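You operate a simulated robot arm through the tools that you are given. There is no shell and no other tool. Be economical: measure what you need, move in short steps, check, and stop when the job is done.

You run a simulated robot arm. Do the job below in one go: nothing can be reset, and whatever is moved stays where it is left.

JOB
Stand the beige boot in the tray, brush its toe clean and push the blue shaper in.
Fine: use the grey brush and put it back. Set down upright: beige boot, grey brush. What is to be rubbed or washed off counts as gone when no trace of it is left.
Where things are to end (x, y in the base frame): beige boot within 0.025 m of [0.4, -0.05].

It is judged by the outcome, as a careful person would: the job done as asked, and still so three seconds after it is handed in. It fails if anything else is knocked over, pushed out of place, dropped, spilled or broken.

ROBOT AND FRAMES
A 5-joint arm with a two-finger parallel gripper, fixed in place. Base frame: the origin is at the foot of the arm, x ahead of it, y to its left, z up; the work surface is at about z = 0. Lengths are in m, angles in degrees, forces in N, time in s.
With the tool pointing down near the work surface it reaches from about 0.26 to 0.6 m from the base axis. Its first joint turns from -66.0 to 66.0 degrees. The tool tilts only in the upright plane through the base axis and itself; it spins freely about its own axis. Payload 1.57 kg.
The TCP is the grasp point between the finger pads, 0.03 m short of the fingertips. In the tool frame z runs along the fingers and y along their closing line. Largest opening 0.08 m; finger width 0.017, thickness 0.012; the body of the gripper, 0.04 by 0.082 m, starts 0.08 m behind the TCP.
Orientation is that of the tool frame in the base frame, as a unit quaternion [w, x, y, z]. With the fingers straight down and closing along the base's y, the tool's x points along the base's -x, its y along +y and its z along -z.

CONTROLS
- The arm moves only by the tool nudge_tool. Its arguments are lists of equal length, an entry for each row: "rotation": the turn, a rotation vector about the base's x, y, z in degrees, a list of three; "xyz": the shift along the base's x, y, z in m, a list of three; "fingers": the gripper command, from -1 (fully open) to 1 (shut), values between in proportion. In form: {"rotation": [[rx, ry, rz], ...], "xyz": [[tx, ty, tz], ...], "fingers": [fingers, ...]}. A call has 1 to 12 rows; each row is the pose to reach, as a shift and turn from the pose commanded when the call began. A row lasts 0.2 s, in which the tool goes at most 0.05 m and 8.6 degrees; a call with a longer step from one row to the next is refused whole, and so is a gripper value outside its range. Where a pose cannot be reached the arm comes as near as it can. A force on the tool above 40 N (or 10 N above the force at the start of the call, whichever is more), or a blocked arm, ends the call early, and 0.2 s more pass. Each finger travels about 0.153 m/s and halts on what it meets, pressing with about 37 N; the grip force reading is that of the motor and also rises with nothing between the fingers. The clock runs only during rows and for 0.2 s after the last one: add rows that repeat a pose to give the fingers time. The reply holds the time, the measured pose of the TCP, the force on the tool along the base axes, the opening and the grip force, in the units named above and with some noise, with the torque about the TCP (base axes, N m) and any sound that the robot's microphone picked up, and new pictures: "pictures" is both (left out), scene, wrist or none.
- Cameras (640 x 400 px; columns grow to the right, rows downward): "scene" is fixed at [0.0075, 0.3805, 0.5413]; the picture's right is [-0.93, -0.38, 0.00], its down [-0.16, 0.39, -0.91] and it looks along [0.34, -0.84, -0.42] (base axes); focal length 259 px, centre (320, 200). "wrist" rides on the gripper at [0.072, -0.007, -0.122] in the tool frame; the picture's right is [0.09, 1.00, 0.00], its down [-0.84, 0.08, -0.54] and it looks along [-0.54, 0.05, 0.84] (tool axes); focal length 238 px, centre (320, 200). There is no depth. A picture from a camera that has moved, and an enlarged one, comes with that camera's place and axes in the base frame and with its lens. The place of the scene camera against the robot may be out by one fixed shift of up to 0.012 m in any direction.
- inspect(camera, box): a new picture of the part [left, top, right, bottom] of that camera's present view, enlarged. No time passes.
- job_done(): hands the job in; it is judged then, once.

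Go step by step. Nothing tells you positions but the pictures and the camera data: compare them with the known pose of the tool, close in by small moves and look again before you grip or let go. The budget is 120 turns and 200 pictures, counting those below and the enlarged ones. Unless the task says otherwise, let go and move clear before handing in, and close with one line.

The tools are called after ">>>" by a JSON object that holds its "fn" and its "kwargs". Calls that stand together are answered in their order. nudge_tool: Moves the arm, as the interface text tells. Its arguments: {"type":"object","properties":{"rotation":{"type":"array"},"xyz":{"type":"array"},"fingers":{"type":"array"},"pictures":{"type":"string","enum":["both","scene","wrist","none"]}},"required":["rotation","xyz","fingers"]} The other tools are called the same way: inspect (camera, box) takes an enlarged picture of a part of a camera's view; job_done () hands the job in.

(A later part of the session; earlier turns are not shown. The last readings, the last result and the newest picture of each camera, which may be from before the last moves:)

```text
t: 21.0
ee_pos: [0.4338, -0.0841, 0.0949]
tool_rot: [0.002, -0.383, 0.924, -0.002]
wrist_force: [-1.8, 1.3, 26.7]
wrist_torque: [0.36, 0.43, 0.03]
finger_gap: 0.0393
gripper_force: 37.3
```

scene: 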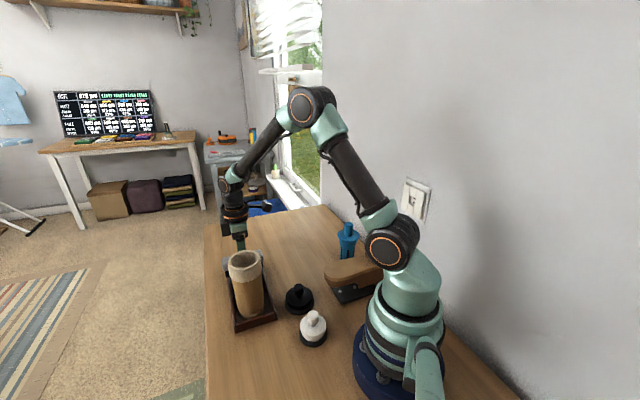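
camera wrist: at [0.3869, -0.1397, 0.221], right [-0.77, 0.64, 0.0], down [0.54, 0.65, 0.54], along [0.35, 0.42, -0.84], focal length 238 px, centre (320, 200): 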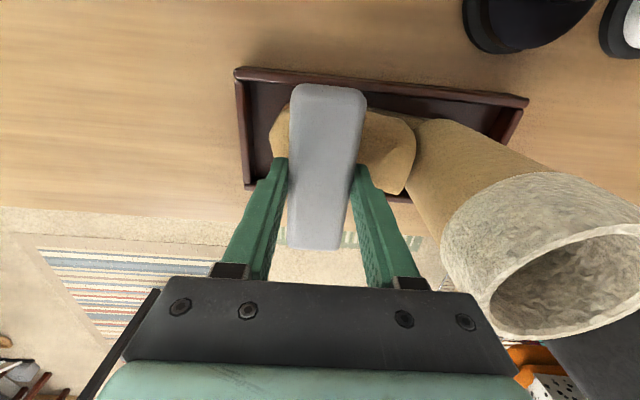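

Contact is at TCP z≈0.098. I ease to a light press and stroke across the toe with small fore-aft shifts.

>>> {"fn": "nudge_tool", "kwargs": {"rotation": [[0, 0, 0], [0, 0, 0], [0, 0, 0], [0, 0, 0], [0, 0, 0], [0, 0, 0], [0, 0, 0], [0, 0, 0], [0, 0, 0], [0, 0, 0], [0, 0, 0], [0, 0, 0]], "xyz": [[0, 0, 0.003], [0.014, 0.014, 0.003], [0, 0, 0.003], [-0.014, -0.014, 0.003], [0, 0, 0.003], [0.014, 0.014, 0.003], [0.0, 0.0, 0.003], [-0.014, -0.014, 0.003], [0, 0, 0.003], [0.014, 0.014, 0.003], [0, 0, 0.003], [0, 0, 0.003]], "fingers": [1, 1, 1, 1, 1, 1, 1, 1, 1, 1, 1, 1], "pictures": "none"}}

>>> {"fn": "nudge_tool", "kwargs": {"rotation": [[0, 0, 0], [0, 0, 0], [0, 0, 0], [0, 0, 0], [0, 0, 0], [0, 0, 0], [0, 0, 0], [0, 0, 0], [0, 0, 0], [0, 0, 0]], "xyz": [[0.008, -0.008, 0], [0.0, 0.0, 0], [-0.008, 0.008, 0], [0, 0, 0], [0.008, -0.008, 0], [0.0, 0.0, 0], [-0.008, 0.008, 0], [0, 0, 0], [0, 0, 0.03], [0, 0, 0.07]], "fingers": [1, 1, 1, 1, 1, 1, 1, 1, 1, 1]}}

>>> {"fn": "inspect", "kwargs": {"camera": "wrist", "box": [200, 50, 460, 250]}}

```text
t: 23.6
ee_pos: [0.433, -0.0845, 0.0967]
tool_rot: [0.0, -0.383, 0.924, 0.0]
wrist_force: [0.9, 0.1, -0.3]
wrist_torque: [0.01, 0.02, 0.0]
finger_gap: 0.0389
gripper_force: 37.0
```

```text
t: 25.8
ee_pos: [0.432, -0.0866, 0.1657]
tool_rot: [0.0, -0.383, 0.924, 0.001]
wrist_force: [-0.2, -0.3, -0.5]
wrist_torque: [0.06, -0.02, -0.05]
finger_gap: 0.0392
gripper_force: 37.3
camera wrist: at [0.3861, -0.1411, 0.2879], right [-0.77, 0.64, 0.0], down [0.54, 0.65, 0.54], along [0.35, 0.42, -0.84], focal length 238 px, centre (320, 200)
```

scene: 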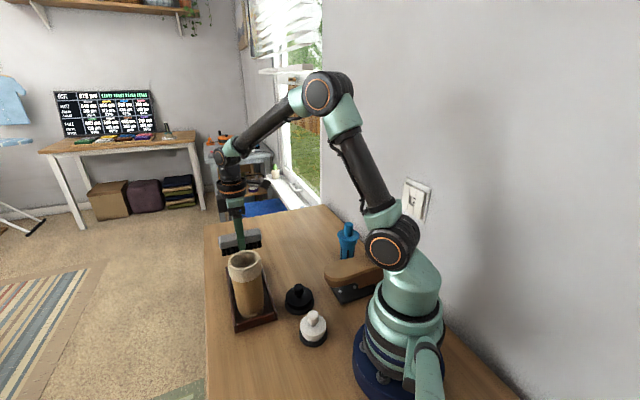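
wrist: 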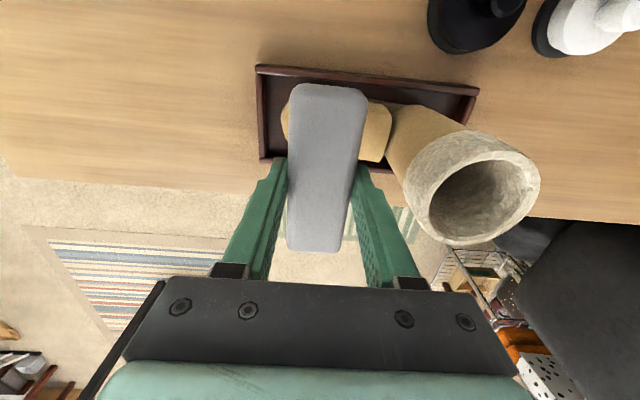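

```text
2.00 times, centred on (330, 150) of wrist
camera zoom: at [0.3861, -0.1411, 0.2879], right [-0.77, 0.64, 0.0], down [0.54, 0.65, 0.54], along [0.35, 0.42, -0.84], focal length 477 px, centre (300, 300)
```

zoom: 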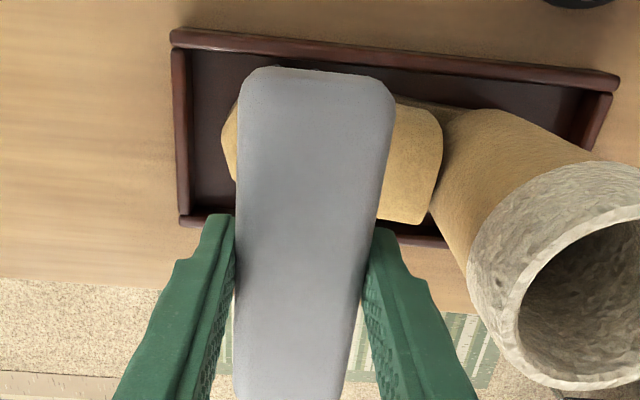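

The force had dropped off at the end, so the press may have been too light. I move aside to inspect the toe.

>>> {"fn": "nudge_tool", "kwargs": {"rotation": [[0, 0, 0], [0, 0, 0], [0, 0, 0], [0, 0, 0]], "xyz": [[0, 0, 0.04], [0, 0, 0.08], [-0.03, 0.03, 0.1], [-0.06, 0.06, 0.1]], "fingers": [1, 1, 1, 1], "pictures": "wrist"}}

>>> {"fn": "inspect", "kwargs": {"camera": "wrist", "box": [220, 60, 340, 140]}}

```text
t: 26.8
ee_pos: [0.3686, -0.0247, 0.2656]
tool_rot: [0.0, -0.382, 0.924, -0.001]
wrist_force: [0.1, -0.6, -1.1]
wrist_torque: [0.0, -0.03, 0.05]
finger_gap: 0.039
gripper_force: 37.1
camera wrist: at [0.3229, -0.0799, 0.3876], right [-0.77, 0.64, 0.0], down [0.54, 0.65, 0.54], along [0.35, 0.42, -0.84], focal length 238 px, centre (320, 200)
```

wrist: 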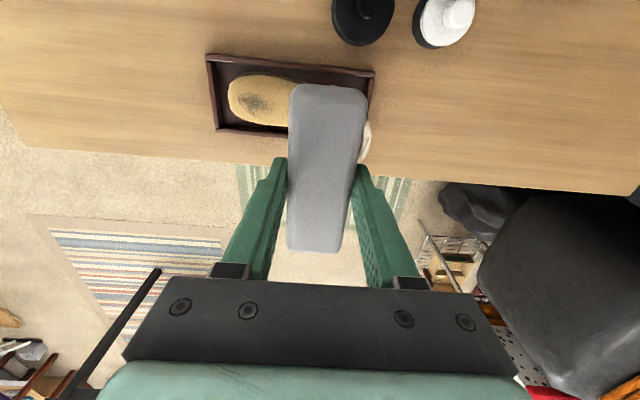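

```text
5.00 times, centred on (280, 100) of wrist
camera zoom: at [0.3229, -0.0799, 0.3876], right [-0.77, 0.64, 0.0], down [0.54, 0.65, 0.54], along [0.35, 0.42, -0.84], focal length 1192 px, centre (520, 700)
```

zoom: 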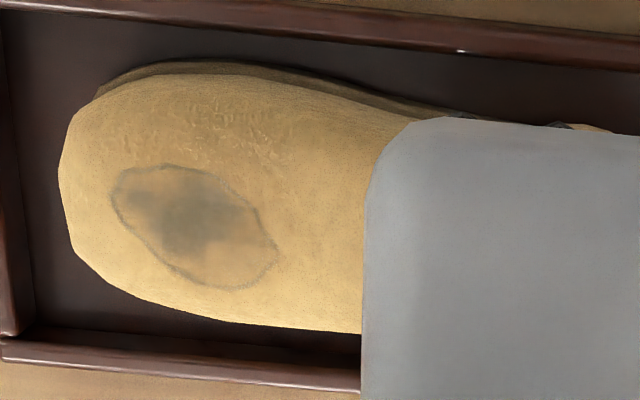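

The patch is still there at the same place, so I go back and press a bit firmer while stroking.

>>> {"fn": "nudge_tool", "kwargs": {"rotation": [[0, 0, 0], [0, 0, 0], [0, 0, 0], [0, 0, 0], [0, 0, 0], [0, 0, 0], [0, 0, 0]], "xyz": [[0.032, -0.03, 0], [0.064, -0.06, 0], [0.064, -0.06, -0.04], [0.064, -0.06, -0.08], [0.064, -0.06, -0.12], [0.064, -0.06, -0.16], [0.064, -0.06, -0.168]], "fingers": [1, 1, 1, 1, 1, 1, 1], "pictures": "none"}}

>>> {"fn": "nudge_tool", "kwargs": {"rotation": [[0, 0, 0]], "xyz": [[0, 0, -0.002]], "fingers": [1], "pictures": "none"}}

>>> {"fn": "nudge_tool", "kwargs": {"rotation": [[0, 0, 0]], "xyz": [[0, 0, -0.001]], "fingers": [1], "pictures": "none"}}

```text
t: 28.4
ee_pos: [0.4369, -0.083, 0.0985]
tool_rot: [-0.001, -0.383, 0.924, 0.0]
wrist_force: [-0.1, -0.3, -1.1]
wrist_torque: [0.0, -0.03, 0.03]
finger_gap: 0.0391
gripper_force: 36.6
```

```text
t: 28.8
ee_pos: [0.4358, -0.0843, 0.0968]
tool_rot: [0.0, -0.382, 0.924, 0.0]
wrist_force: [-0.3, -1.4, -0.2]
wrist_torque: [0.01, 0.0, 0.0]
finger_gap: 0.0391
gripper_force: 36.6
```

```text
t: 29.2
ee_pos: [0.4366, -0.0842, 0.0954]
tool_rot: [0.0, -0.382, 0.924, 0.0]
wrist_force: [0.5, -0.1, -1.6]
wrist_torque: [0.01, 0.01, 0.02]
finger_gap: 0.0392
gripper_force: 36.7
```

>>> {"fn": "nudge_tool", "kwargs": {"rotation": [[0, 0, 0]], "xyz": [[-0.002, 0, -0.001]], "fingers": [1], "pictures": "none"}}

>>> {"fn": "nudge_tool", "kwargs": {"rotation": [[0, 0, 0]], "xyz": [[0, 0, -0.001]], "fingers": [1], "pictures": "none"}}

>>> {"fn": "nudge_tool", "kwargs": {"rotation": [[0, 0, 0]], "xyz": [[0, 0, -0.001]], "fingers": [1], "pictures": "none"}}

```text
t: 29.6
ee_pos: [0.4344, -0.0835, 0.0955]
tool_rot: [0.001, -0.383, 0.924, -0.001]
wrist_force: [1.4, 0.1, 1.2]
wrist_torque: [0.04, -0.04, 0.0]
finger_gap: 0.039
gripper_force: 36.9
```

```text
t: 30.0
ee_pos: [0.4361, -0.0829, 0.095]
tool_rot: [0.001, -0.383, 0.924, -0.001]
wrist_force: [-1.2, 1.9, 19.0]
wrist_torque: [0.27, 0.34, -0.02]
finger_gap: 0.0392
gripper_force: 36.6
```

```text
t: 30.4
ee_pos: [0.4354, -0.0845, 0.0933]
tool_rot: [0.002, -0.382, 0.924, -0.001]
wrist_force: [-0.2, 3.6, 26.2]
wrist_torque: [0.48, 0.45, -0.08]
finger_gap: 0.0392
gripper_force: 37.3
```

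The torque shows the brush touching only at its rear edge, about 25 mm behind the patch, because the toe slopes forward. I lift, shift forward and tilt the brush about 12° to match the slope.

>>> {"fn": "nudge_tool", "kwargs": {"rotation": [[0, 0, 0], [1.1, 5.9, 0], [2.3, 11.8, 0], [2.3, 11.8, 0]], "xyz": [[0, 0, 0.012], [0.005, -0.003, 0.012], [0.01, -0.005, 0.01], [0.01, -0.005, 0.01]], "fingers": [1, 1, 1, 1]}}

>>> {"fn": "inspect", "kwargs": {"camera": "scene", "box": [200, 190, 300, 300]}}

>>> {"fn": "inspect", "kwargs": {"camera": "wrist", "box": [200, 50, 460, 250]}}

```text
t: 31.4
ee_pos: [0.4452, -0.0895, 0.1006]
tool_rot: [-0.088, -0.381, 0.919, 0.057]
wrist_force: [0.5, 0.8, -0.6]
wrist_torque: [-0.01, 0.0, 0.02]
finger_gap: 0.0388
gripper_force: 36.5
camera wrist: at [0.4249, -0.1503, 0.2279], right [-0.75, 0.64, 0.18], down [0.64, 0.63, 0.45], along [0.17, 0.45, -0.88], focal length 238 px, centre (320, 200)
```

scene: 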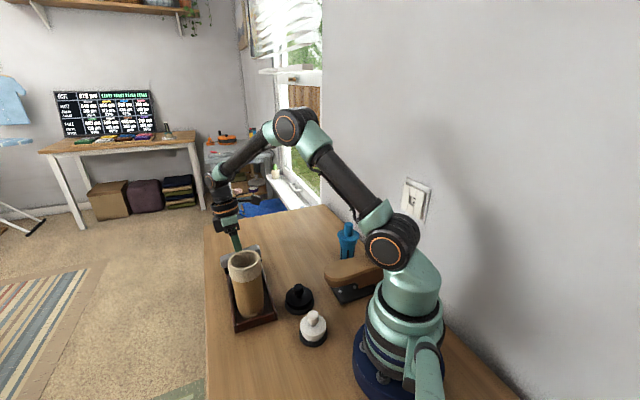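
wrist: 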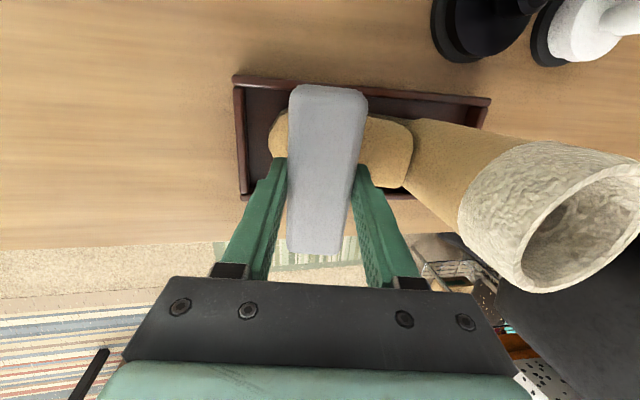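

```text
3.64 times, centred on (250, 245) of scene
camera zoom: at [0.0075, 0.3805, 0.5413], right [-0.93, -0.38, 0.0], down [-0.16, 0.39, -0.91], along [0.34, -0.84, -0.42], focal length 942 px, centre (574, 36)
```

zoom: 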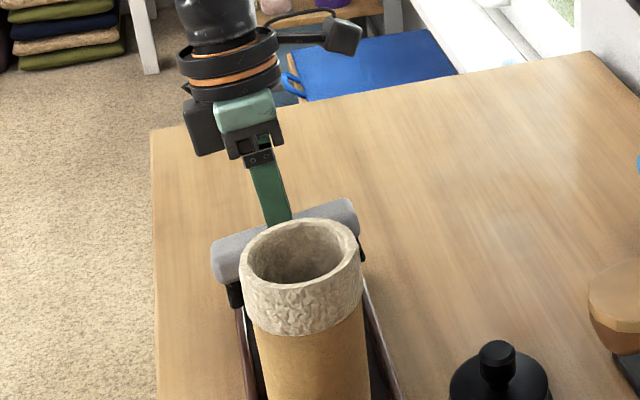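

```text
2.00 times, centred on (330, 150) of wrist
camera zoom: at [0.4249, -0.1503, 0.2279], right [-0.75, 0.64, 0.18], down [0.64, 0.63, 0.45], along [0.17, 0.45, -0.88], focal length 477 px, centre (300, 300)
```

zoom: 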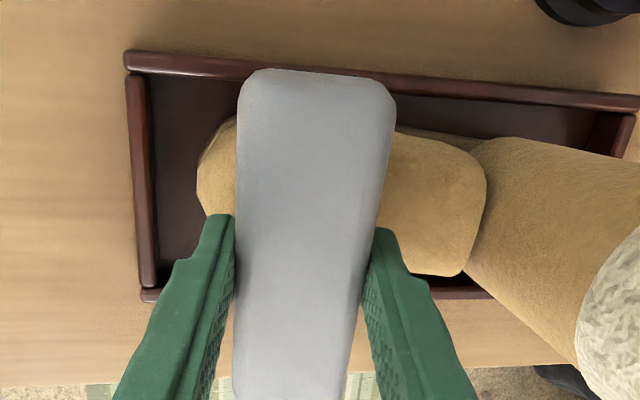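

The brush is tilted and centred on the toe, so I lower it to contact.

>>> {"fn": "nudge_tool", "kwargs": {"rotation": [[0, 0, 0], [0, 0, 0]], "xyz": [[0, 0, -0.002], [0, 0, -0.004]], "fingers": [1, 1], "pictures": "none"}}

>>> {"fn": "nudge_tool", "kwargs": {"rotation": [[0, 0, 0]], "xyz": [[0, 0, -0.0015]], "fingers": [1], "pictures": "none"}}

>>> {"fn": "nudge_tool", "kwargs": {"rotation": [[0, 0, 0]], "xyz": [[0, 0, -0.0015]], "fingers": [1], "pictures": "none"}}

```text
t: 32.0
ee_pos: [0.4442, -0.0899, 0.0984]
tool_rot: [-0.087, -0.38, 0.919, 0.058]
wrist_force: [-0.6, 0.2, -0.3]
wrist_torque: [0.0, 0.01, -0.03]
finger_gap: 0.0392
gripper_force: 37.2
```

```text
t: 32.4
ee_pos: [0.4456, -0.0883, 0.096]
tool_rot: [-0.087, -0.38, 0.919, 0.058]
wrist_force: [-0.4, 0.1, -1.0]
wrist_torque: [0.03, 0.01, 0.03]
finger_gap: 0.0391
gripper_force: 36.8
```

```text
t: 32.8
ee_pos: [0.4444, -0.0884, 0.0957]
tool_rot: [-0.086, -0.38, 0.919, 0.06]
wrist_force: [-4.1, 0.8, 10.7]
wrist_torque: [-0.04, 0.1, -0.02]
finger_gap: 0.0391
gripper_force: 36.7
```

I have 11 N of contact towards the front of the patch. I stroke laterally here.

>>> {"fn": "nudge_tool", "kwargs": {"rotation": [[0, 0, 0], [0, 0, 0], [0, 0, 0], [0, 0, 0], [0, 0, 0], [0, 0, 0], [0, 0, 0], [0, 0, 0], [0, 0, 0]], "xyz": [[0.008, 0.008, 0], [0.0, 0.0, 0], [-0.008, -0.008, 0], [0, 0, 0], [0.008, 0.008, 0], [0, 0, 0], [-0.008, -0.008, 0], [0, 0, 0], [0, 0, 0]], "fingers": [1, 1, 1, 1, 1, 1, 1, 1, 1], "pictures": "none"}}

>>> {"fn": "nudge_tool", "kwargs": {"rotation": [[0, 0, 0], [0, 0, 0], [0, 0, 0], [0, 0, 0], [0, 0, 0], [0, 0, 0], [0, 0, 0], [0, 0, 0], [0, 0, 0]], "xyz": [[-0.006, 0.006, 0], [0.0, 0.0, 0], [0.006, -0.006, -0.001], [0, 0, 0], [-0.006, 0.006, 0], [0.0, 0.0, 0], [0.006, -0.006, -0.001], [0, 0, 0], [0, 0, 0]], "fingers": [1, 1, 1, 1, 1, 1, 1, 1, 1], "pictures": "none"}}

>>> {"fn": "nudge_tool", "kwargs": {"rotation": [[0, 0, 0], [0, 0, 0], [-1.1, -5.9, 0], [-2.3, -11.8, 0], [-2.3, -11.8, 0], [-2.3, -11.8, 0]], "xyz": [[0, 0, 0.04], [0, 0, 0.08], [-0.015, 0.01, 0.12], [-0.03, 0.03, 0.17], [-0.05, 0.05, 0.17], [-0.075, 0.065, 0.17]], "fingers": [1, 1, 1, 1, 1, 1], "pictures": "wrist"}}

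>>> {"fn": "inspect", "kwargs": {"camera": "wrist", "box": [220, 60, 340, 140]}}

```text
t: 34.8
ee_pos: [0.4446, -0.0907, 0.0946]
tool_rot: [-0.087, -0.379, 0.92, 0.058]
wrist_force: [-6.8, -9.3, 28.6]
wrist_torque: [-0.61, -0.02, -0.11]
finger_gap: 0.0393
gripper_force: 36.4
```

```text
t: 36.8
ee_pos: [0.4454, -0.0898, 0.0956]
tool_rot: [-0.085, -0.379, 0.919, 0.057]
wrist_force: [7.3, -5.1, 16.4]
wrist_torque: [-0.35, -0.51, 0.01]
finger_gap: 0.0391
gripper_force: 36.6
```

```text
refused: row 4 steps farther than a row can; nothing moved
```

```text
5.00 times, centred on (280, 100) of wrist
camera zoom: at [0.4247, -0.1495, 0.2212], right [-0.75, 0.64, 0.18], down [0.64, 0.63, 0.45], along [0.17, 0.45, -0.88], focal length 1192 px, centre (520, 700)
```

zoom: 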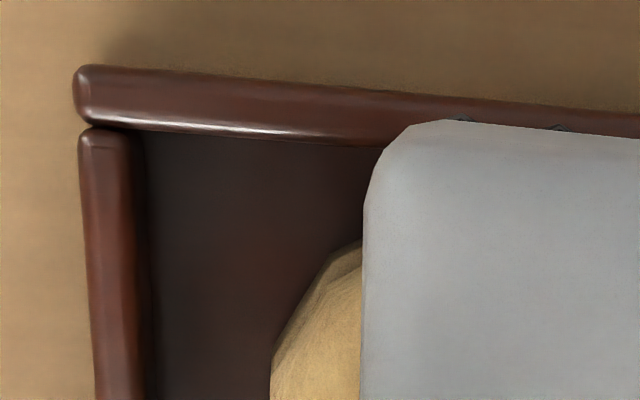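

The strokes were made under real contact. I retreat to look at the toe.

>>> {"fn": "nudge_tool", "kwargs": {"rotation": [[0, 0, 0], [0, 0, 0], [-1.1, -5.9, 0], [-2.3, -11.8, 0], [-2.3, -11.8, 0], [-2.3, -11.8, 0]], "xyz": [[0, 0, 0.04], [0, 0, 0.08], [-0.01, 0.01, 0.12], [-0.025, 0.025, 0.16], [-0.05, 0.05, 0.17], [-0.075, 0.065, 0.17]], "fingers": [1, 1, 1, 1, 1, 1], "pictures": "wrist"}}

>>> {"fn": "inspect", "kwargs": {"camera": "wrist", "box": [220, 60, 340, 140]}}

```text
t: 38.2
ee_pos: [0.3705, -0.0249, 0.2653]
tool_rot: [-0.001, -0.383, 0.924, 0.0]
wrist_force: [-0.4, 0.1, -1.4]
wrist_torque: [0.04, 0.0, 0.01]
finger_gap: 0.0391
gripper_force: 37.4
camera wrist: at [0.3257, -0.0801, 0.3864], right [-0.77, 0.64, 0.0], down [0.54, 0.65, 0.54], along [0.35, 0.42, -0.84], focal length 238 px, centre (320, 200)
```

wrist: 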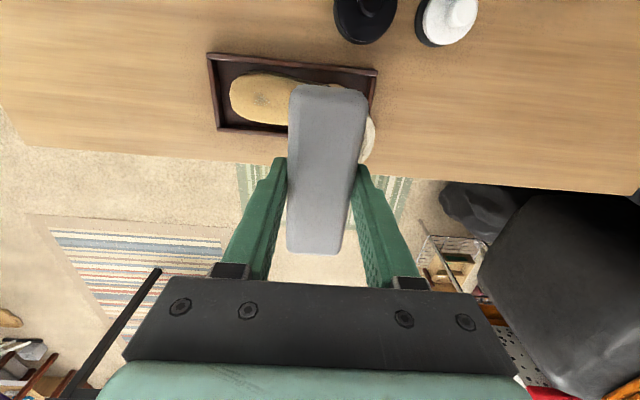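

```text
5.00 times, centred on (280, 100) of wrist
camera zoom: at [0.3257, -0.0801, 0.3864], right [-0.77, 0.64, 0.0], down [0.54, 0.65, 0.54], along [0.35, 0.42, -0.84], focal length 1192 px, centre (520, 700)
```

zoom: 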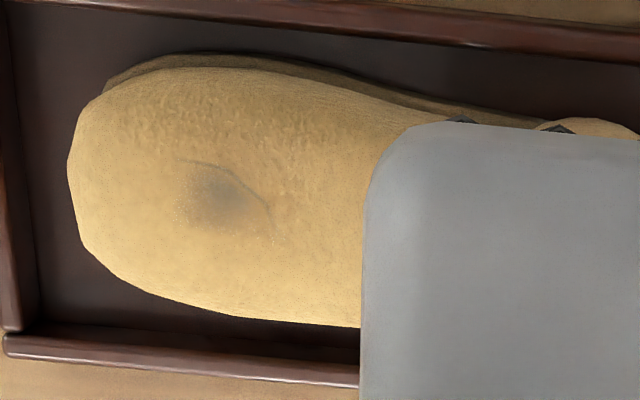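

Most of the patch is gone. A faint remnant is left near (0.425, -0.084), slightly further back. I repeat there with a gentler 7° tilt.

>>> {"fn": "nudge_tool", "kwargs": {"rotation": [[0, 0, 0], [0.7, 3.5, 0], [1.3, 6.9, 0], [1.3, 6.9, 0], [1.3, 6.9, 0], [1.3, 6.9, 0], [1.3, 6.9, 0]], "xyz": [[0.03, -0.03, 0], [0.0575, -0.061, 0], [0.0575, -0.061, -0.04], [0.0575, -0.061, -0.08], [0.0575, -0.061, -0.12], [0.0575, -0.061, -0.16], [0.0575, -0.061, -0.168]], "fingers": [1, 1, 1, 1, 1, 1, 1], "pictures": "none"}}

>>> {"fn": "nudge_tool", "kwargs": {"rotation": [[0, 0, 0]], "xyz": [[0, 0, -0.0015]], "fingers": [1], "pictures": "none"}}

>>> {"fn": "nudge_tool", "kwargs": {"rotation": [[0, 0, 0]], "xyz": [[0, 0, -0.0015]], "fingers": [1], "pictures": "none"}}

```text
t: 39.8
ee_pos: [0.4271, -0.0833, 0.0967]
tool_rot: [-0.051, -0.382, 0.922, 0.034]
wrist_force: [0.3, -0.2, -1.3]
wrist_torque: [0.0, 0.0, 0.03]
finger_gap: 0.0392
gripper_force: 37.5
```

```text
t: 40.2
ee_pos: [0.4272, -0.0842, 0.0948]
tool_rot: [-0.05, -0.382, 0.922, 0.033]
wrist_force: [0.6, -0.6, -1.9]
wrist_torque: [0.0, 0.03, 0.0]
finger_gap: 0.039
gripper_force: 36.9
```

```text
t: 40.6
ee_pos: [0.4275, -0.0839, 0.0939]
tool_rot: [-0.051, -0.382, 0.922, 0.034]
wrist_force: [-2.2, 2.9, 8.2]
wrist_torque: [0.14, -0.07, 0.05]
finger_gap: 0.0393
gripper_force: 37.0
```

Light contact here. I stroke laterally and then fore-aft.

>>> {"fn": "nudge_tool", "kwargs": {"rotation": [[0, 0, 0], [0, 0, 0], [0, 0, 0], [0, 0, 0], [0, 0, 0], [0, 0, 0], [0, 0, 0], [0, 0, 0], [0, 0, 0]], "xyz": [[0.008, 0.008, -0.0005], [0.0, 0.0, -0.0005], [-0.008, -0.008, -0.0005], [0, 0, -0.0005], [0.008, 0.008, -0.0005], [0, 0, -0.0005], [-0.008, -0.008, -0.0005], [0, 0, -0.0005], [0, 0, -0.0005]], "fingers": [1, 1, 1, 1, 1, 1, 1, 1, 1], "pictures": "none"}}

>>> {"fn": "nudge_tool", "kwargs": {"rotation": [[0, 0, 0], [0, 0, 0], [0, 0, 0], [0, 0, 0], [0, 0, 0], [0, 0, 0], [0, 0, 0], [0, 0, 0], [0, 0, 0]], "xyz": [[-0.006, 0.006, 0], [0.0, 0.0, 0], [0.006, -0.006, -0.001], [0, 0, 0], [-0.006, 0.006, 0], [0.0, 0.0, 0], [0.006, -0.006, -0.001], [0, 0, 0], [0, 0, 0]], "fingers": [1, 1, 1, 1, 1, 1, 1, 1, 1], "pictures": "none"}}

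>>> {"fn": "nudge_tool", "kwargs": {"rotation": [[0, 0, 0], [0, 0, 0], [-0.7, -3.5, 0], [-1.3, -6.9, 0], [-1.3, -6.9, 0], [-1.3, -6.9, 0]], "xyz": [[0, 0, 0.04], [0, 0, 0.08], [-0.01, 0.01, 0.12], [-0.025, 0.025, 0.16], [-0.05, 0.05, 0.17], [-0.058, 0.061, 0.17]], "fingers": [1, 1, 1, 1, 1, 1], "pictures": "wrist"}}

>>> {"fn": "inspect", "kwargs": {"camera": "wrist", "box": [220, 60, 340, 140]}}

```text
t: 42.6
ee_pos: [0.4271, -0.086, 0.0948]
tool_rot: [-0.051, -0.38, 0.923, 0.034]
wrist_force: [-10.1, -10.8, 37.0]
wrist_torque: [-0.48, -0.29, -0.23]
finger_gap: 0.0393
gripper_force: 36.7
```

```text
t: 44.6
ee_pos: [0.4298, -0.0875, 0.0942]
tool_rot: [-0.048, -0.381, 0.923, 0.033]
wrist_force: [7.4, -6.7, 18.6]
wrist_torque: [-0.31, -0.68, -0.12]
finger_gap: 0.039
gripper_force: 37.1
```

```text
t: 46.0
ee_pos: [0.3699, -0.0244, 0.2636]
tool_rot: [0.0, -0.382, 0.924, 0.0]
wrist_force: [0.1, -0.8, -0.1]
wrist_torque: [0.03, -0.01, 0.01]
finger_gap: 0.0394
gripper_force: 37.1
camera wrist: at [0.3246, -0.0792, 0.386], right [-0.77, 0.64, 0.0], down [0.54, 0.65, 0.54], along [0.35, 0.42, -0.84], focal length 238 px, centre (320, 200)
```

wrist: 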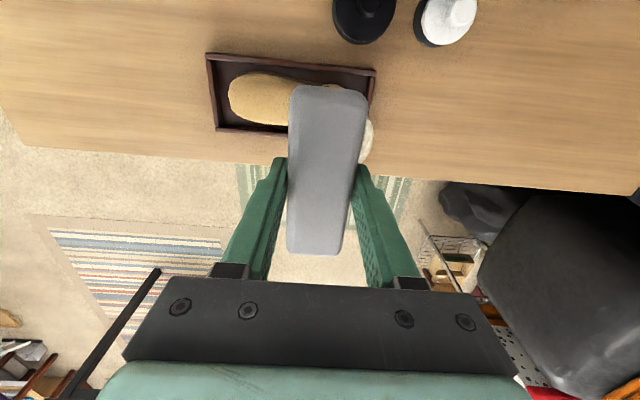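

```text
5.00 times, centred on (280, 100) of wrist
camera zoom: at [0.3246, -0.0792, 0.386], right [-0.77, 0.64, 0.0], down [0.54, 0.65, 0.54], along [0.35, 0.42, -0.84], focal length 1192 px, centre (520, 700)
```

zoom: 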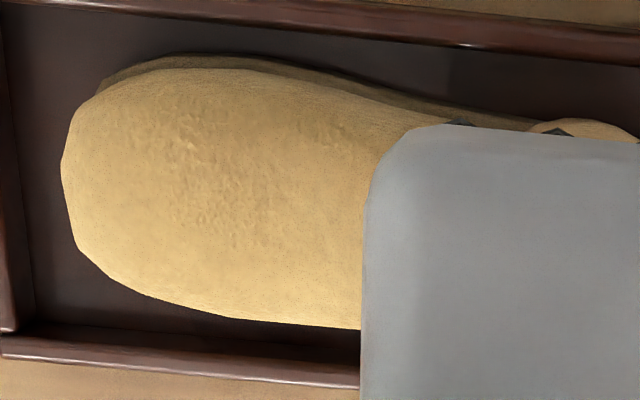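

The toe looks clean. I take a tighter zoom to be sure no trace is left.

>>> {"fn": "inspect", "kwargs": {"camera": "wrist", "box": [228, 70, 292, 126]}}

```text
7.14 times, centred on (260, 98) of wrist
camera zoom: at [0.3246, -0.0792, 0.386], right [-0.77, 0.64, 0.0], down [0.54, 0.65, 0.54], along [0.35, 0.42, -0.84], focal length 1702 px, centre (749, 929)
```

zoom: 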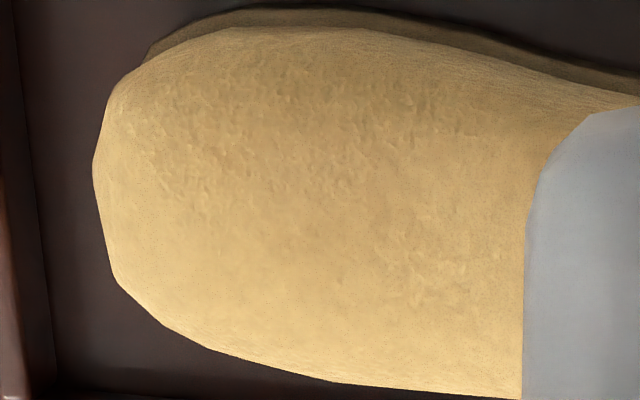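

The toe is clean. I carry the brush back above its original spot.

>>> {"fn": "nudge_tool", "kwargs": {"rotation": [[0, 0, 1], [0, 0, 2], [0, 0, 3], [0, 0, 4], [0, 0, 4], [0, 0, 4], [0, 0, 4], [0, 0, 4], [0, 0, 4]], "xyz": [[-0.024, 0.028, 0], [-0.048, 0.056, 0], [-0.072, 0.084, 0], [-0.0941, 0.109, 0], [-0.0941, 0.109, -0.05], [-0.0941, 0.109, -0.1], [-0.0941, 0.109, -0.15], [-0.0941, 0.109, -0.19], [-0.0941, 0.109, -0.2]], "fingers": [1, 1, 1, 1, 1, 1, 1, 1, 1]}}

>>> {"fn": "inspect", "kwargs": {"camera": "scene", "box": [220, 280, 320, 380]}}

```text
t: 48.0
ee_pos: [0.2751, 0.0855, 0.0644]
tool_rot: [0.001, -0.415, 0.91, 0.0]
wrist_force: [0.4, 0.2, -0.5]
wrist_torque: [0.0, 0.02, 0.01]
finger_gap: 0.0392
gripper_force: 36.9
camera wrist: at [0.2333, 0.0268, 0.1854], right [-0.81, 0.58, 0.0], down [0.49, 0.68, 0.54], along [0.32, 0.44, -0.84], focal length 238 px, centre (320, 200)
```

scene: 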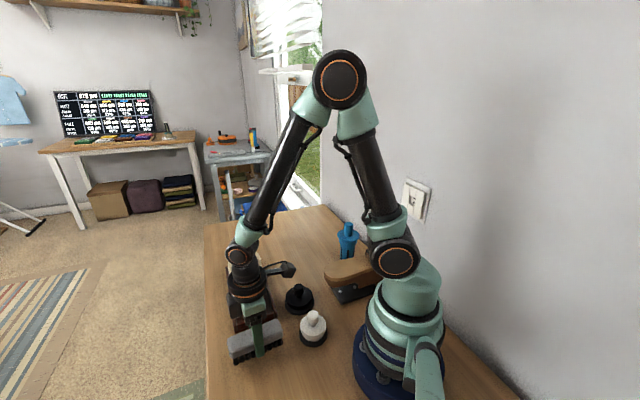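
wrist: 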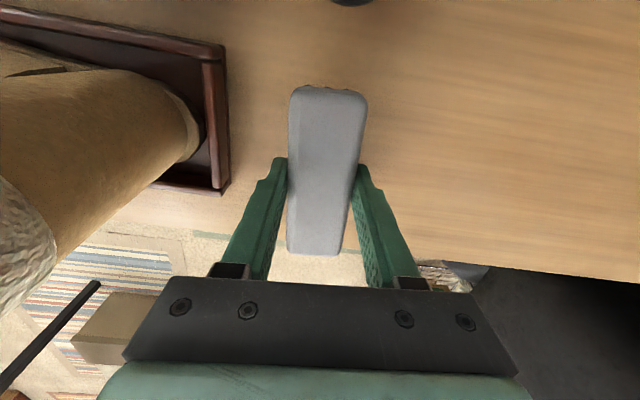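

```text
4.00 times, centred on (270, 330) of scene
camera zoom: at [0.0075, 0.3805, 0.5413], right [-0.93, -0.38, 0.0], down [-0.16, 0.39, -0.91], along [0.34, -0.84, -0.42], focal length 1036 px, centre (520, -320)
```

zoom: 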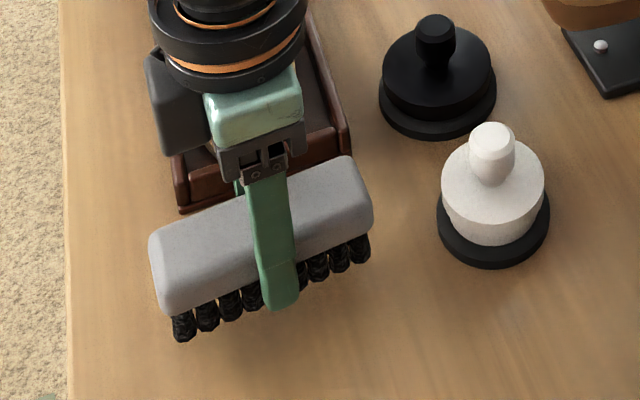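

The brush has pitched slightly in the grip, with the far end a little low. I lower until it touches and settles flat.

>>> {"fn": "nudge_tool", "kwargs": {"rotation": [[0, 0, 0], [0, 0, 0], [0, 0, 0]], "xyz": [[0.0007, -0.001, -0.008], [0.0007, -0.001, -0.014], [0.0007, -0.001, -0.017]], "fingers": [1, 1, 1], "pictures": "none"}}

>>> {"fn": "nudge_tool", "kwargs": {"rotation": [[0, 0, 0]], "xyz": [[0, 0, -0.0015]], "fingers": [1], "pictures": "none"}}

>>> {"fn": "nudge_tool", "kwargs": {"rotation": [[0, 0, 0]], "xyz": [[0, 0, -0.0015]], "fingers": [1], "pictures": "none"}}

```text
t: 48.8
ee_pos: [0.2745, 0.0835, 0.0464]
tool_rot: [0.0, -0.415, 0.91, 0.0]
wrist_force: [-0.2, -0.7, -0.2]
wrist_torque: [-0.03, 0.02, 0.0]
finger_gap: 0.0392
gripper_force: 37.4
```

```text
t: 49.2
ee_pos: [0.2757, 0.0841, 0.046]
tool_rot: [0.0, -0.415, 0.91, 0.0]
wrist_force: [0.4, 0.1, -0.2]
wrist_torque: [0.01, -0.02, 0.0]
finger_gap: 0.039
gripper_force: 37.3
```

```text
t: 49.6
ee_pos: [0.2756, 0.0846, 0.0429]
tool_rot: [0.0, -0.415, 0.91, 0.0]
wrist_force: [-0.4, -0.2, -1.0]
wrist_torque: [0.0, 0.0, 0.03]
finger_gap: 0.0394
gripper_force: 37.0
```

>>> {"fn": "nudge_tool", "kwargs": {"rotation": [[0, 0, 0]], "xyz": [[0, 0, -0.0015]], "fingers": [1], "pictures": "none"}}

>>> {"fn": "nudge_tool", "kwargs": {"rotation": [[0, 0, 0]], "xyz": [[0, 0, -0.001]], "fingers": [1]}}

>>> {"fn": "inspect", "kwargs": {"camera": "scene", "box": [220, 300, 300, 380]}}

```text
t: 50.0
ee_pos: [0.2756, 0.0834, 0.0417]
tool_rot: [0.001, -0.415, 0.91, 0.0]
wrist_force: [0.0, -1.0, -0.6]
wrist_torque: [0.01, -0.02, 0.02]
finger_gap: 0.0392
gripper_force: 37.1
```

```text
t: 50.4
ee_pos: [0.2765, 0.0845, 0.0403]
tool_rot: [0.0, -0.414, 0.91, 0.001]
wrist_force: [-3.0, -0.5, 9.7]
wrist_torque: [0.6, -0.04, 0.19]
finger_gap: 0.0391
gripper_force: 37.2
camera wrist: at [0.2341, 0.0254, 0.1628], right [-0.81, 0.58, 0.0], down [0.49, 0.68, 0.54], along [0.32, 0.44, -0.84], focal length 238 px, centre (320, 200)
```

scene: 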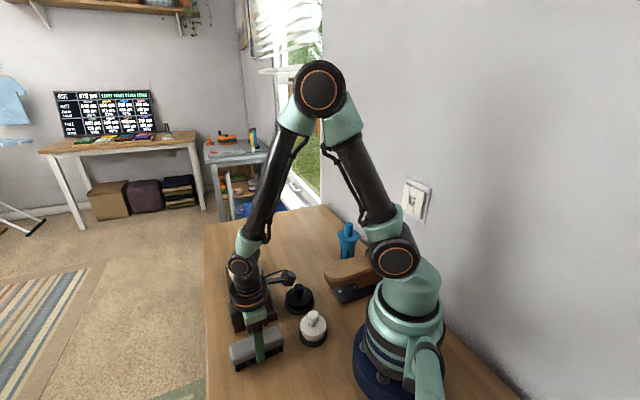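
wrist: 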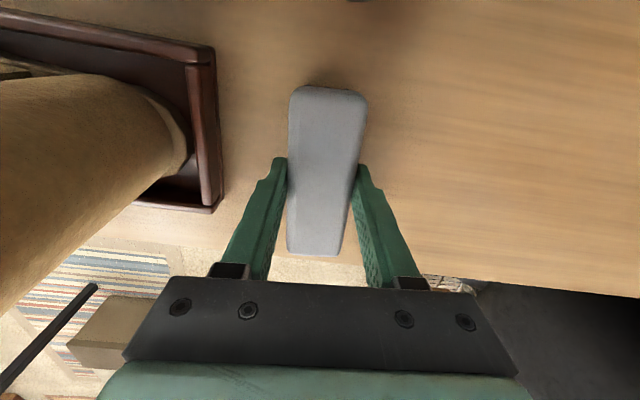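

```text
5.00 times, centred on (260, 340) of scene
camera zoom: at [0.0075, 0.3805, 0.5413], right [-0.93, -0.38, 0.0], down [-0.16, 0.39, -0.91], along [0.34, -0.84, -0.42], focal length 1295 px, centre (620, -500)
```

zoom: 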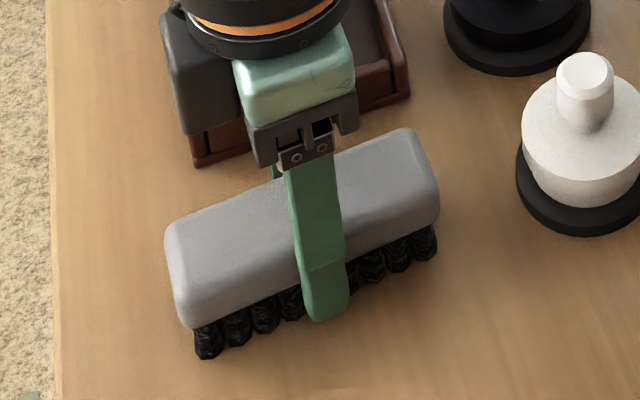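

The far end touches and the near end is only a few mm up. I release gently, then rise.

>>> {"fn": "nudge_tool", "kwargs": {"rotation": [[0, 0, 0], [0, 0, 0], [0, 0, 0], [0, 0, 0], [0, 0, 0], [0, 0, 0]], "xyz": [[0, 0, -0.001], [0, 0, -0.001], [0, 0, 0], [0, 0, 0], [0, 0, 0], [0, 0, 0]], "fingers": [1, 1, 0.0, -0.3, -0.6, -0.6], "pictures": "none"}}

>>> {"fn": "nudge_tool", "kwargs": {"rotation": [[0, 0, 0], [0, 0, 0], [0, 0, 0], [0, 0, 0], [0, 0, 0], [0, 0, 0]], "xyz": [[0, 0, 0.02], [0, 0, 0.06], [0, 0, 0.11], [0, 0, 0.16], [0, 0, 0.2], [0, 0, 0.22]], "fingers": [-0.6, -0.6, -0.6, -0.6, -0.6, -1]}}

>>> {"fn": "inspect", "kwargs": {"camera": "scene", "box": [200, 220, 400, 380]}}

```text
t: 51.8
ee_pos: [0.2758, 0.084, 0.0397]
tool_rot: [0.0, -0.414, 0.91, 0.0]
wrist_force: [-0.6, 0.5, 1.1]
wrist_torque: [-0.02, -0.02, 0.04]
finger_gap: 0.064
gripper_force: 0.0
```

```text
t: 53.2
ee_pos: [0.2755, 0.0816, 0.2637]
tool_rot: [0.0, -0.414, 0.91, 0.0]
wrist_force: [0.9, -0.7, -0.1]
wrist_torque: [0.01, -0.02, 0.01]
finger_gap: 0.0796
gripper_force: 0.1
camera wrist: at [0.2335, 0.0237, 0.3842], right [-0.81, 0.58, 0.0], down [0.49, 0.68, 0.54], along [0.32, 0.44, -0.84], focal length 238 px, centre (320, 200)
```

scene: 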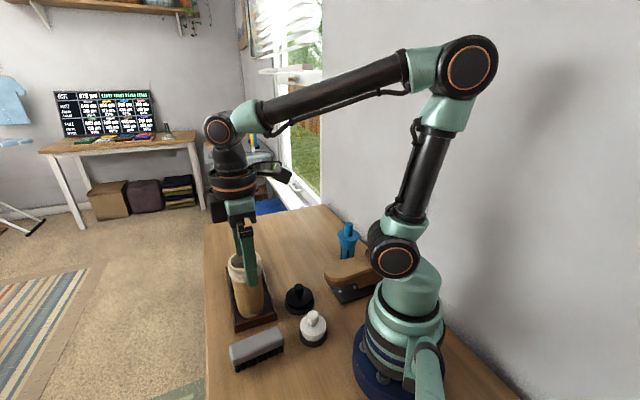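
wrist: 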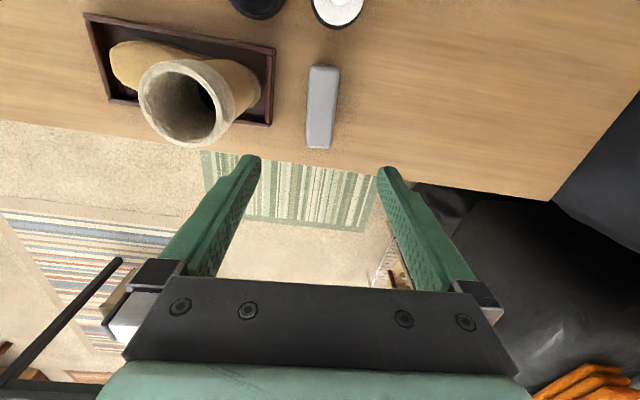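

```text
2.50 times, centred on (300, 300) of scene
camera zoom: at [0.0075, 0.3805, 0.5413], right [-0.93, -0.38, 0.0], down [-0.16, 0.39, -0.91], along [0.34, -0.84, -0.42], focal length 647 px, centre (370, -50)
```

zoom: 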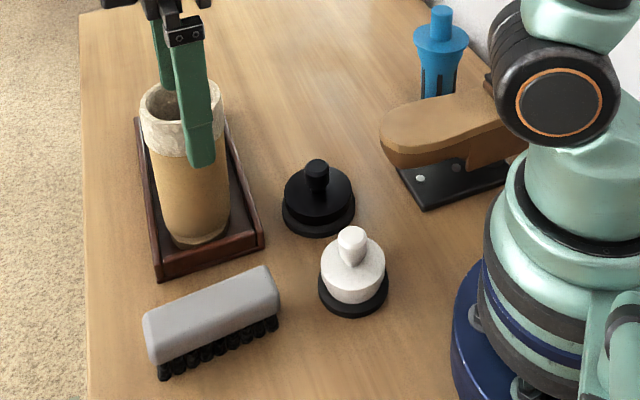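

The brush is back upright in its place. Next is the shaper at about (0.19, -0.294), so I swing there on an arc at a safe height, turning the camera away from the wall.

>>> {"fn": "nudge_tool", "kwargs": {"rotation": [[0, 0, 0], [0, 0, -5], [0, 0, -10], [0, 0, -15], [0, 0, -20], [0, 0, -25], [0, 0, -30], [0, 0, -35], [0, 0, -40], [0, 0, -45], [0, 0, -49], [0, 0, -49]], "xyz": [[0.02, -0.03, 0.03], [0.042, -0.065, 0.05], [0.063, -0.098, 0.05], [0.085, -0.132, 0.05], [0.075, -0.176, 0.05], [0.065, -0.219, 0.05], [0.055, -0.262, 0.05], [0.022, -0.288, 0.05], [-0.01, -0.315, 0.05], [-0.043, -0.341, 0.05], [-0.075, -0.367, 0.05], [-0.075, -0.367, 0.03]], "fingers": [-1, -1, -1, -1, -1, -1, -1, -1, -1, -1, -1, -1]}}

>>> {"fn": "inspect", "kwargs": {"camera": "wrist", "box": [200, 20, 460, 220]}}

```text
t: 55.8
ee_pos: [0.2008, -0.2818, 0.2881]
tool_rot: [0.0, 0.001, 1.0, 0.0]
wrist_force: [0.0, -0.7, 0.2]
wrist_torque: [0.02, -0.02, 0.0]
finger_gap: 0.0799
gripper_force: 0.1
camera wrist: at [0.1302, -0.2883, 0.4113], right [-0.09, 1.0, 0.0], down [0.84, 0.08, 0.54], along [0.54, 0.05, -0.84], focal length 238 px, centre (320, 200)
```

scene: 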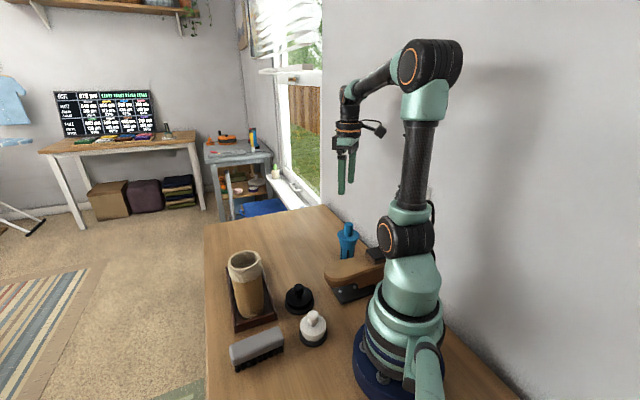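
wrist: 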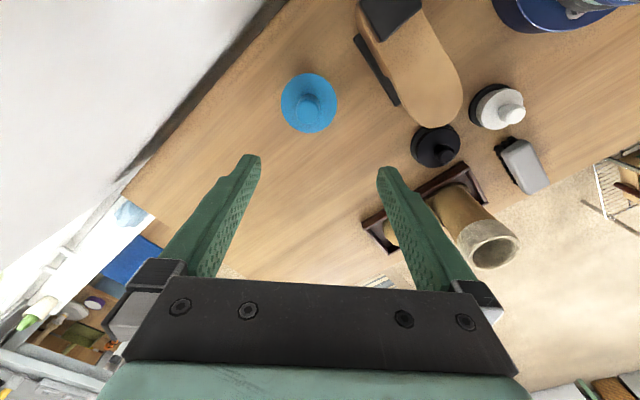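

```text
2.00 times, centred on (330, 120) of wrist
camera zoom: at [0.1302, -0.2883, 0.4113], right [-0.09, 1.0, 0.0], down [0.84, 0.08, 0.54], along [0.54, 0.05, -0.84], focal length 477 px, centre (300, 360)
```

zoom: 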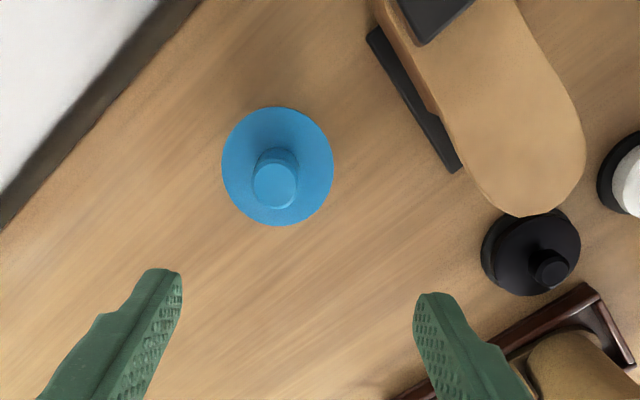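

The shaper knob is centred at about (0.192, -0.297) and is 26 mm wide. I move over it and descend partway.

>>> {"fn": "nudge_tool", "kwargs": {"rotation": [[0, 0, 0], [0, 0, 0], [0, 0, 0]], "xyz": [[-0.009, -0.015, -0.03], [-0.009, -0.015, -0.07], [-0.009, -0.015, -0.1]], "fingers": [-0.4, -0.4, -0.4]}}

>>> {"fn": "inspect", "kwargs": {"camera": "wrist", "box": [200, 20, 460, 220]}}

>>> {"fn": "inspect", "kwargs": {"camera": "scene", "box": [310, 190, 400, 270]}}

```text
t: 56.6
ee_pos: [0.1919, -0.2972, 0.1885]
tool_rot: [0.0, 0.0, 1.0, 0.0]
wrist_force: [0.3, 0.2, 0.2]
wrist_torque: [0.02, 0.0, -0.02]
finger_gap: 0.0562
gripper_force: 0.1
camera wrist: at [0.1207, -0.3041, 0.312], right [-0.09, 1.0, 0.0], down [0.84, 0.08, 0.54], along [0.54, 0.05, -0.84], focal length 238 px, centre (320, 200)
```

scene: 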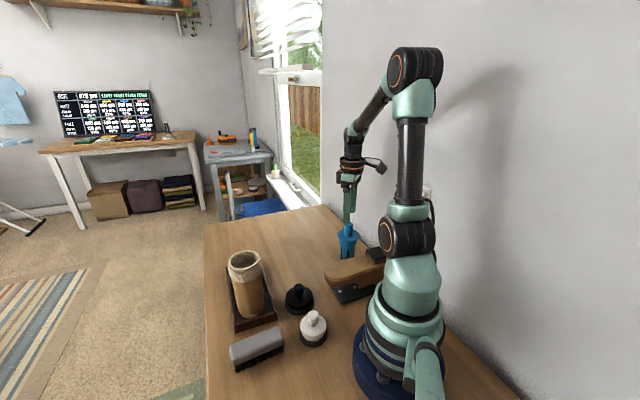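
wrist: 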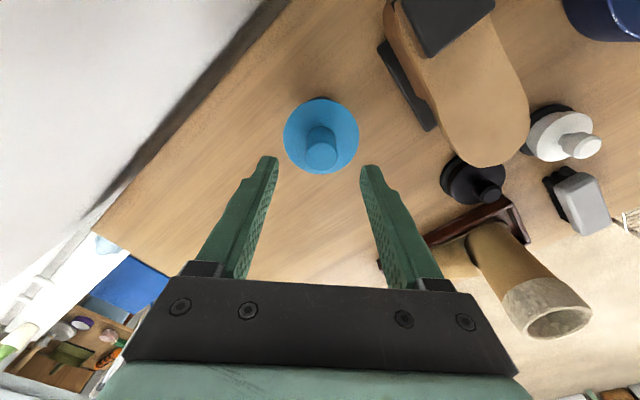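

```text
2.00 times, centred on (330, 120) of wrist
camera zoom: at [0.1207, -0.3041, 0.312], right [-0.09, 1.0, 0.0], down [0.84, 0.08, 0.54], along [0.54, 0.05, -0.84], focal length 477 px, centre (300, 360)
```

zoom: 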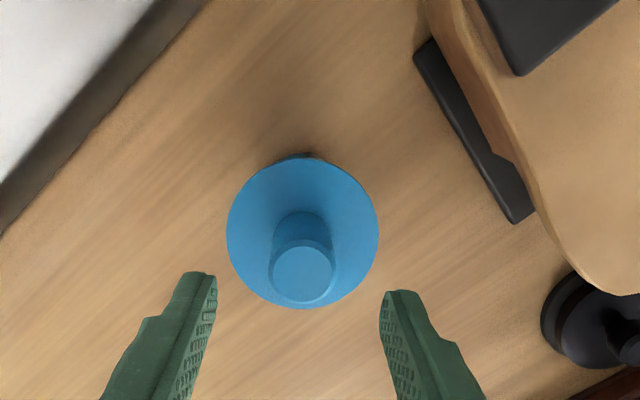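

```text
5.00 times, centred on (355, 230) of scene
camera zoom: at [0.0075, 0.3805, 0.5413], right [-0.93, -0.38, 0.0], down [-0.16, 0.39, -0.91], along [0.34, -0.84, -0.42], focal length 1295 px, centre (145, 50)
```

zoom: 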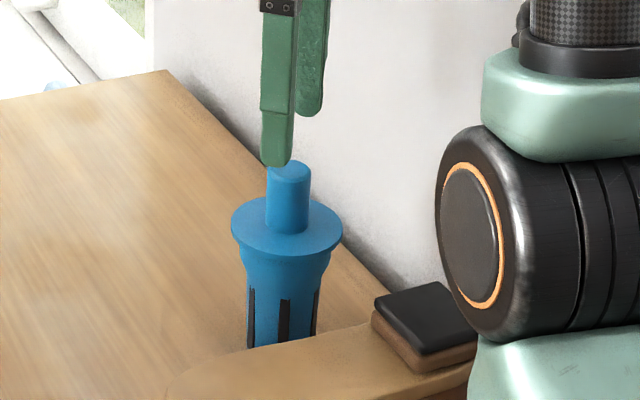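

The TCP is over the knob axis, with the knob top at about 0.135 and the flange at about 0.095. I descend and grip.

>>> {"fn": "nudge_tool", "kwargs": {"rotation": [[0, 0, 0], [0, 0, 0], [0, 0, 0]], "xyz": [[0, 0.0005, -0.025], [0, 0.0005, -0.04], [0, 0.0005, -0.052]], "fingers": [-0.4, -0.4, -0.4]}}

>>> {"fn": "inspect", "kwargs": {"camera": "scene", "box": [310, 190, 400, 270]}}

```text
t: 57.4
ee_pos: [0.1927, -0.2982, 0.1382]
tool_rot: [0.0, 0.001, 1.0, 0.0]
wrist_force: [0.8, -0.2, 0.1]
wrist_torque: [0.01, 0.01, -0.02]
finger_gap: 0.0561
gripper_force: 0.1
camera wrist: at [0.1208, -0.3042, 0.2598], right [-0.09, 1.0, 0.0], down [0.84, 0.08, 0.54], along [0.54, 0.05, -0.84], focal length 238 px, centre (320, 200)
```

scene: 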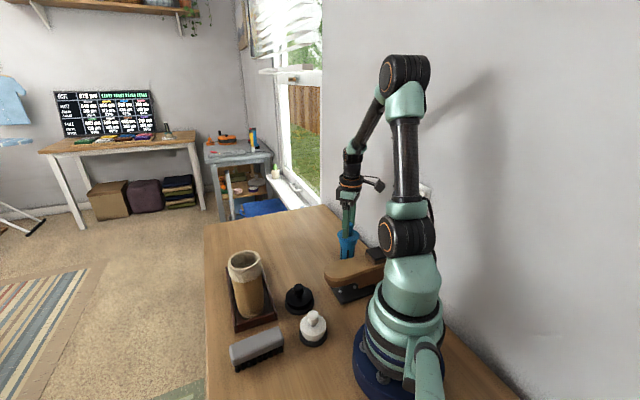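
wrist: 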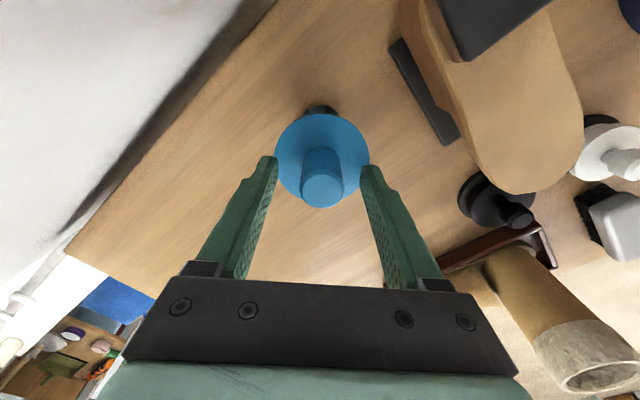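

```text
5.00 times, centred on (355, 230) of scene
camera zoom: at [0.0075, 0.3805, 0.5413], right [-0.93, -0.38, 0.0], down [-0.16, 0.39, -0.91], along [0.34, -0.84, -0.42], focal length 1295 px, centre (145, 50)
```

zoom: 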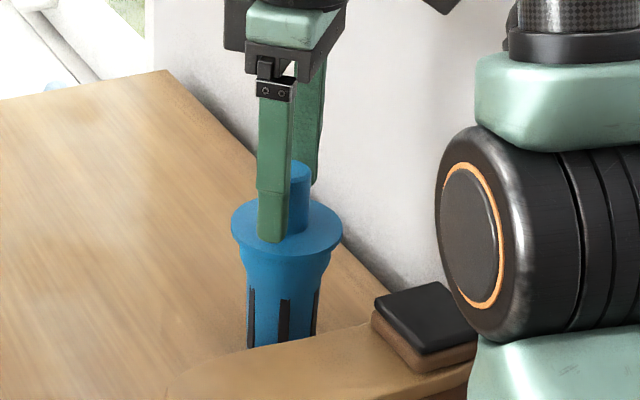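

The fingers flank the knob, clear of the flange. I close and lift.

>>> {"fn": "nudge_tool", "kwargs": {"rotation": [[0, 0, 0], [0, 0, 0], [0, 0, 0]], "xyz": [[0, 0, 0], [0, 0, 0], [0, 0, 0]], "fingers": [0.3, 1, 1], "pictures": "none"}}

>>> {"fn": "nudge_tool", "kwargs": {"rotation": [[0, 0, 0], [0, 0, 0], [0, 0, 0], [0, 0, 0], [0, 0, 0]], "xyz": [[0, 0, 0.02], [0, 0, 0.06], [0, 0, 0.1], [0, 0, 0.15], [0, 0, 0.19]], "fingers": [1, 1, 1, 1, 1]}}

>>> {"fn": "inspect", "kwargs": {"camera": "scene", "box": [300, 130, 400, 230]}}

```text
t: 58.2
ee_pos: [0.1929, -0.2973, 0.1381]
tool_rot: [0.0, -0.001, 1.0, -0.001]
wrist_force: [-0.6, -0.3, 0.7]
wrist_torque: [0.0, -0.01, -0.03]
finger_gap: 0.0256
gripper_force: 36.9
```

```text
t: 59.4
ee_pos: [0.1915, -0.2978, 0.3294]
tool_rot: [0.0, 0.001, 1.0, -0.001]
wrist_force: [-0.6, -0.3, -0.3]
wrist_torque: [0.0, -0.02, 0.03]
finger_gap: 0.0255
gripper_force: 36.8
camera wrist: at [0.1202, -0.3038, 0.4517], right [-0.09, 1.0, 0.0], down [0.84, 0.08, 0.54], along [0.54, 0.05, -0.84], focal length 238 px, centre (320, 200)
```

scene: 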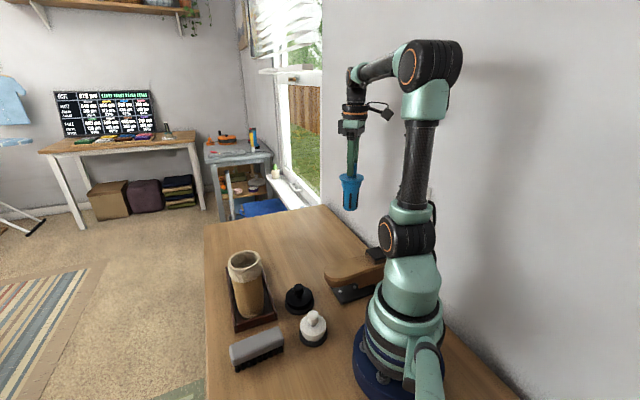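
wrist: 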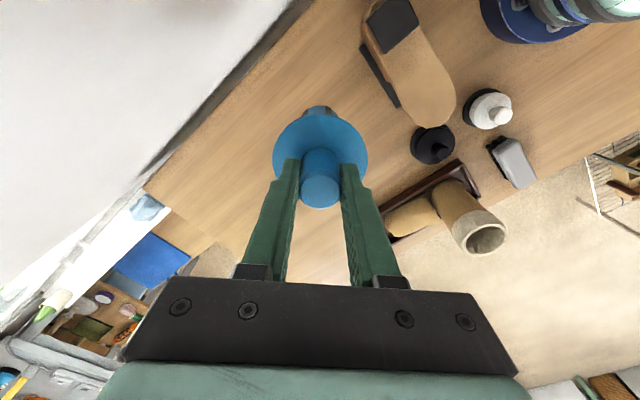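

```text
4.00 times, centred on (350, 180) of scene
camera zoom: at [0.0075, 0.3805, 0.5413], right [-0.93, -0.38, 0.0], down [-0.16, 0.39, -0.91], along [0.34, -0.84, -0.42], focal length 1036 px, centre (200, 280)
```

zoom: 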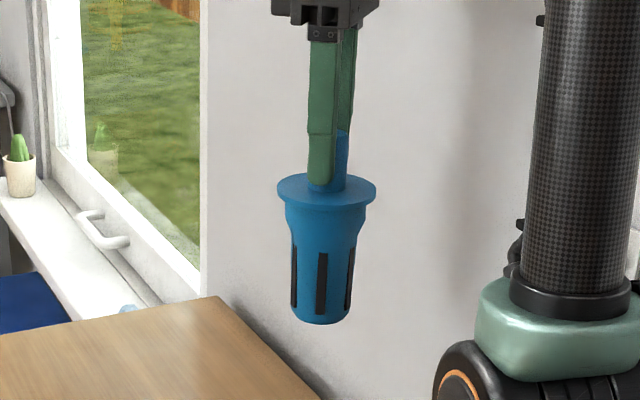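

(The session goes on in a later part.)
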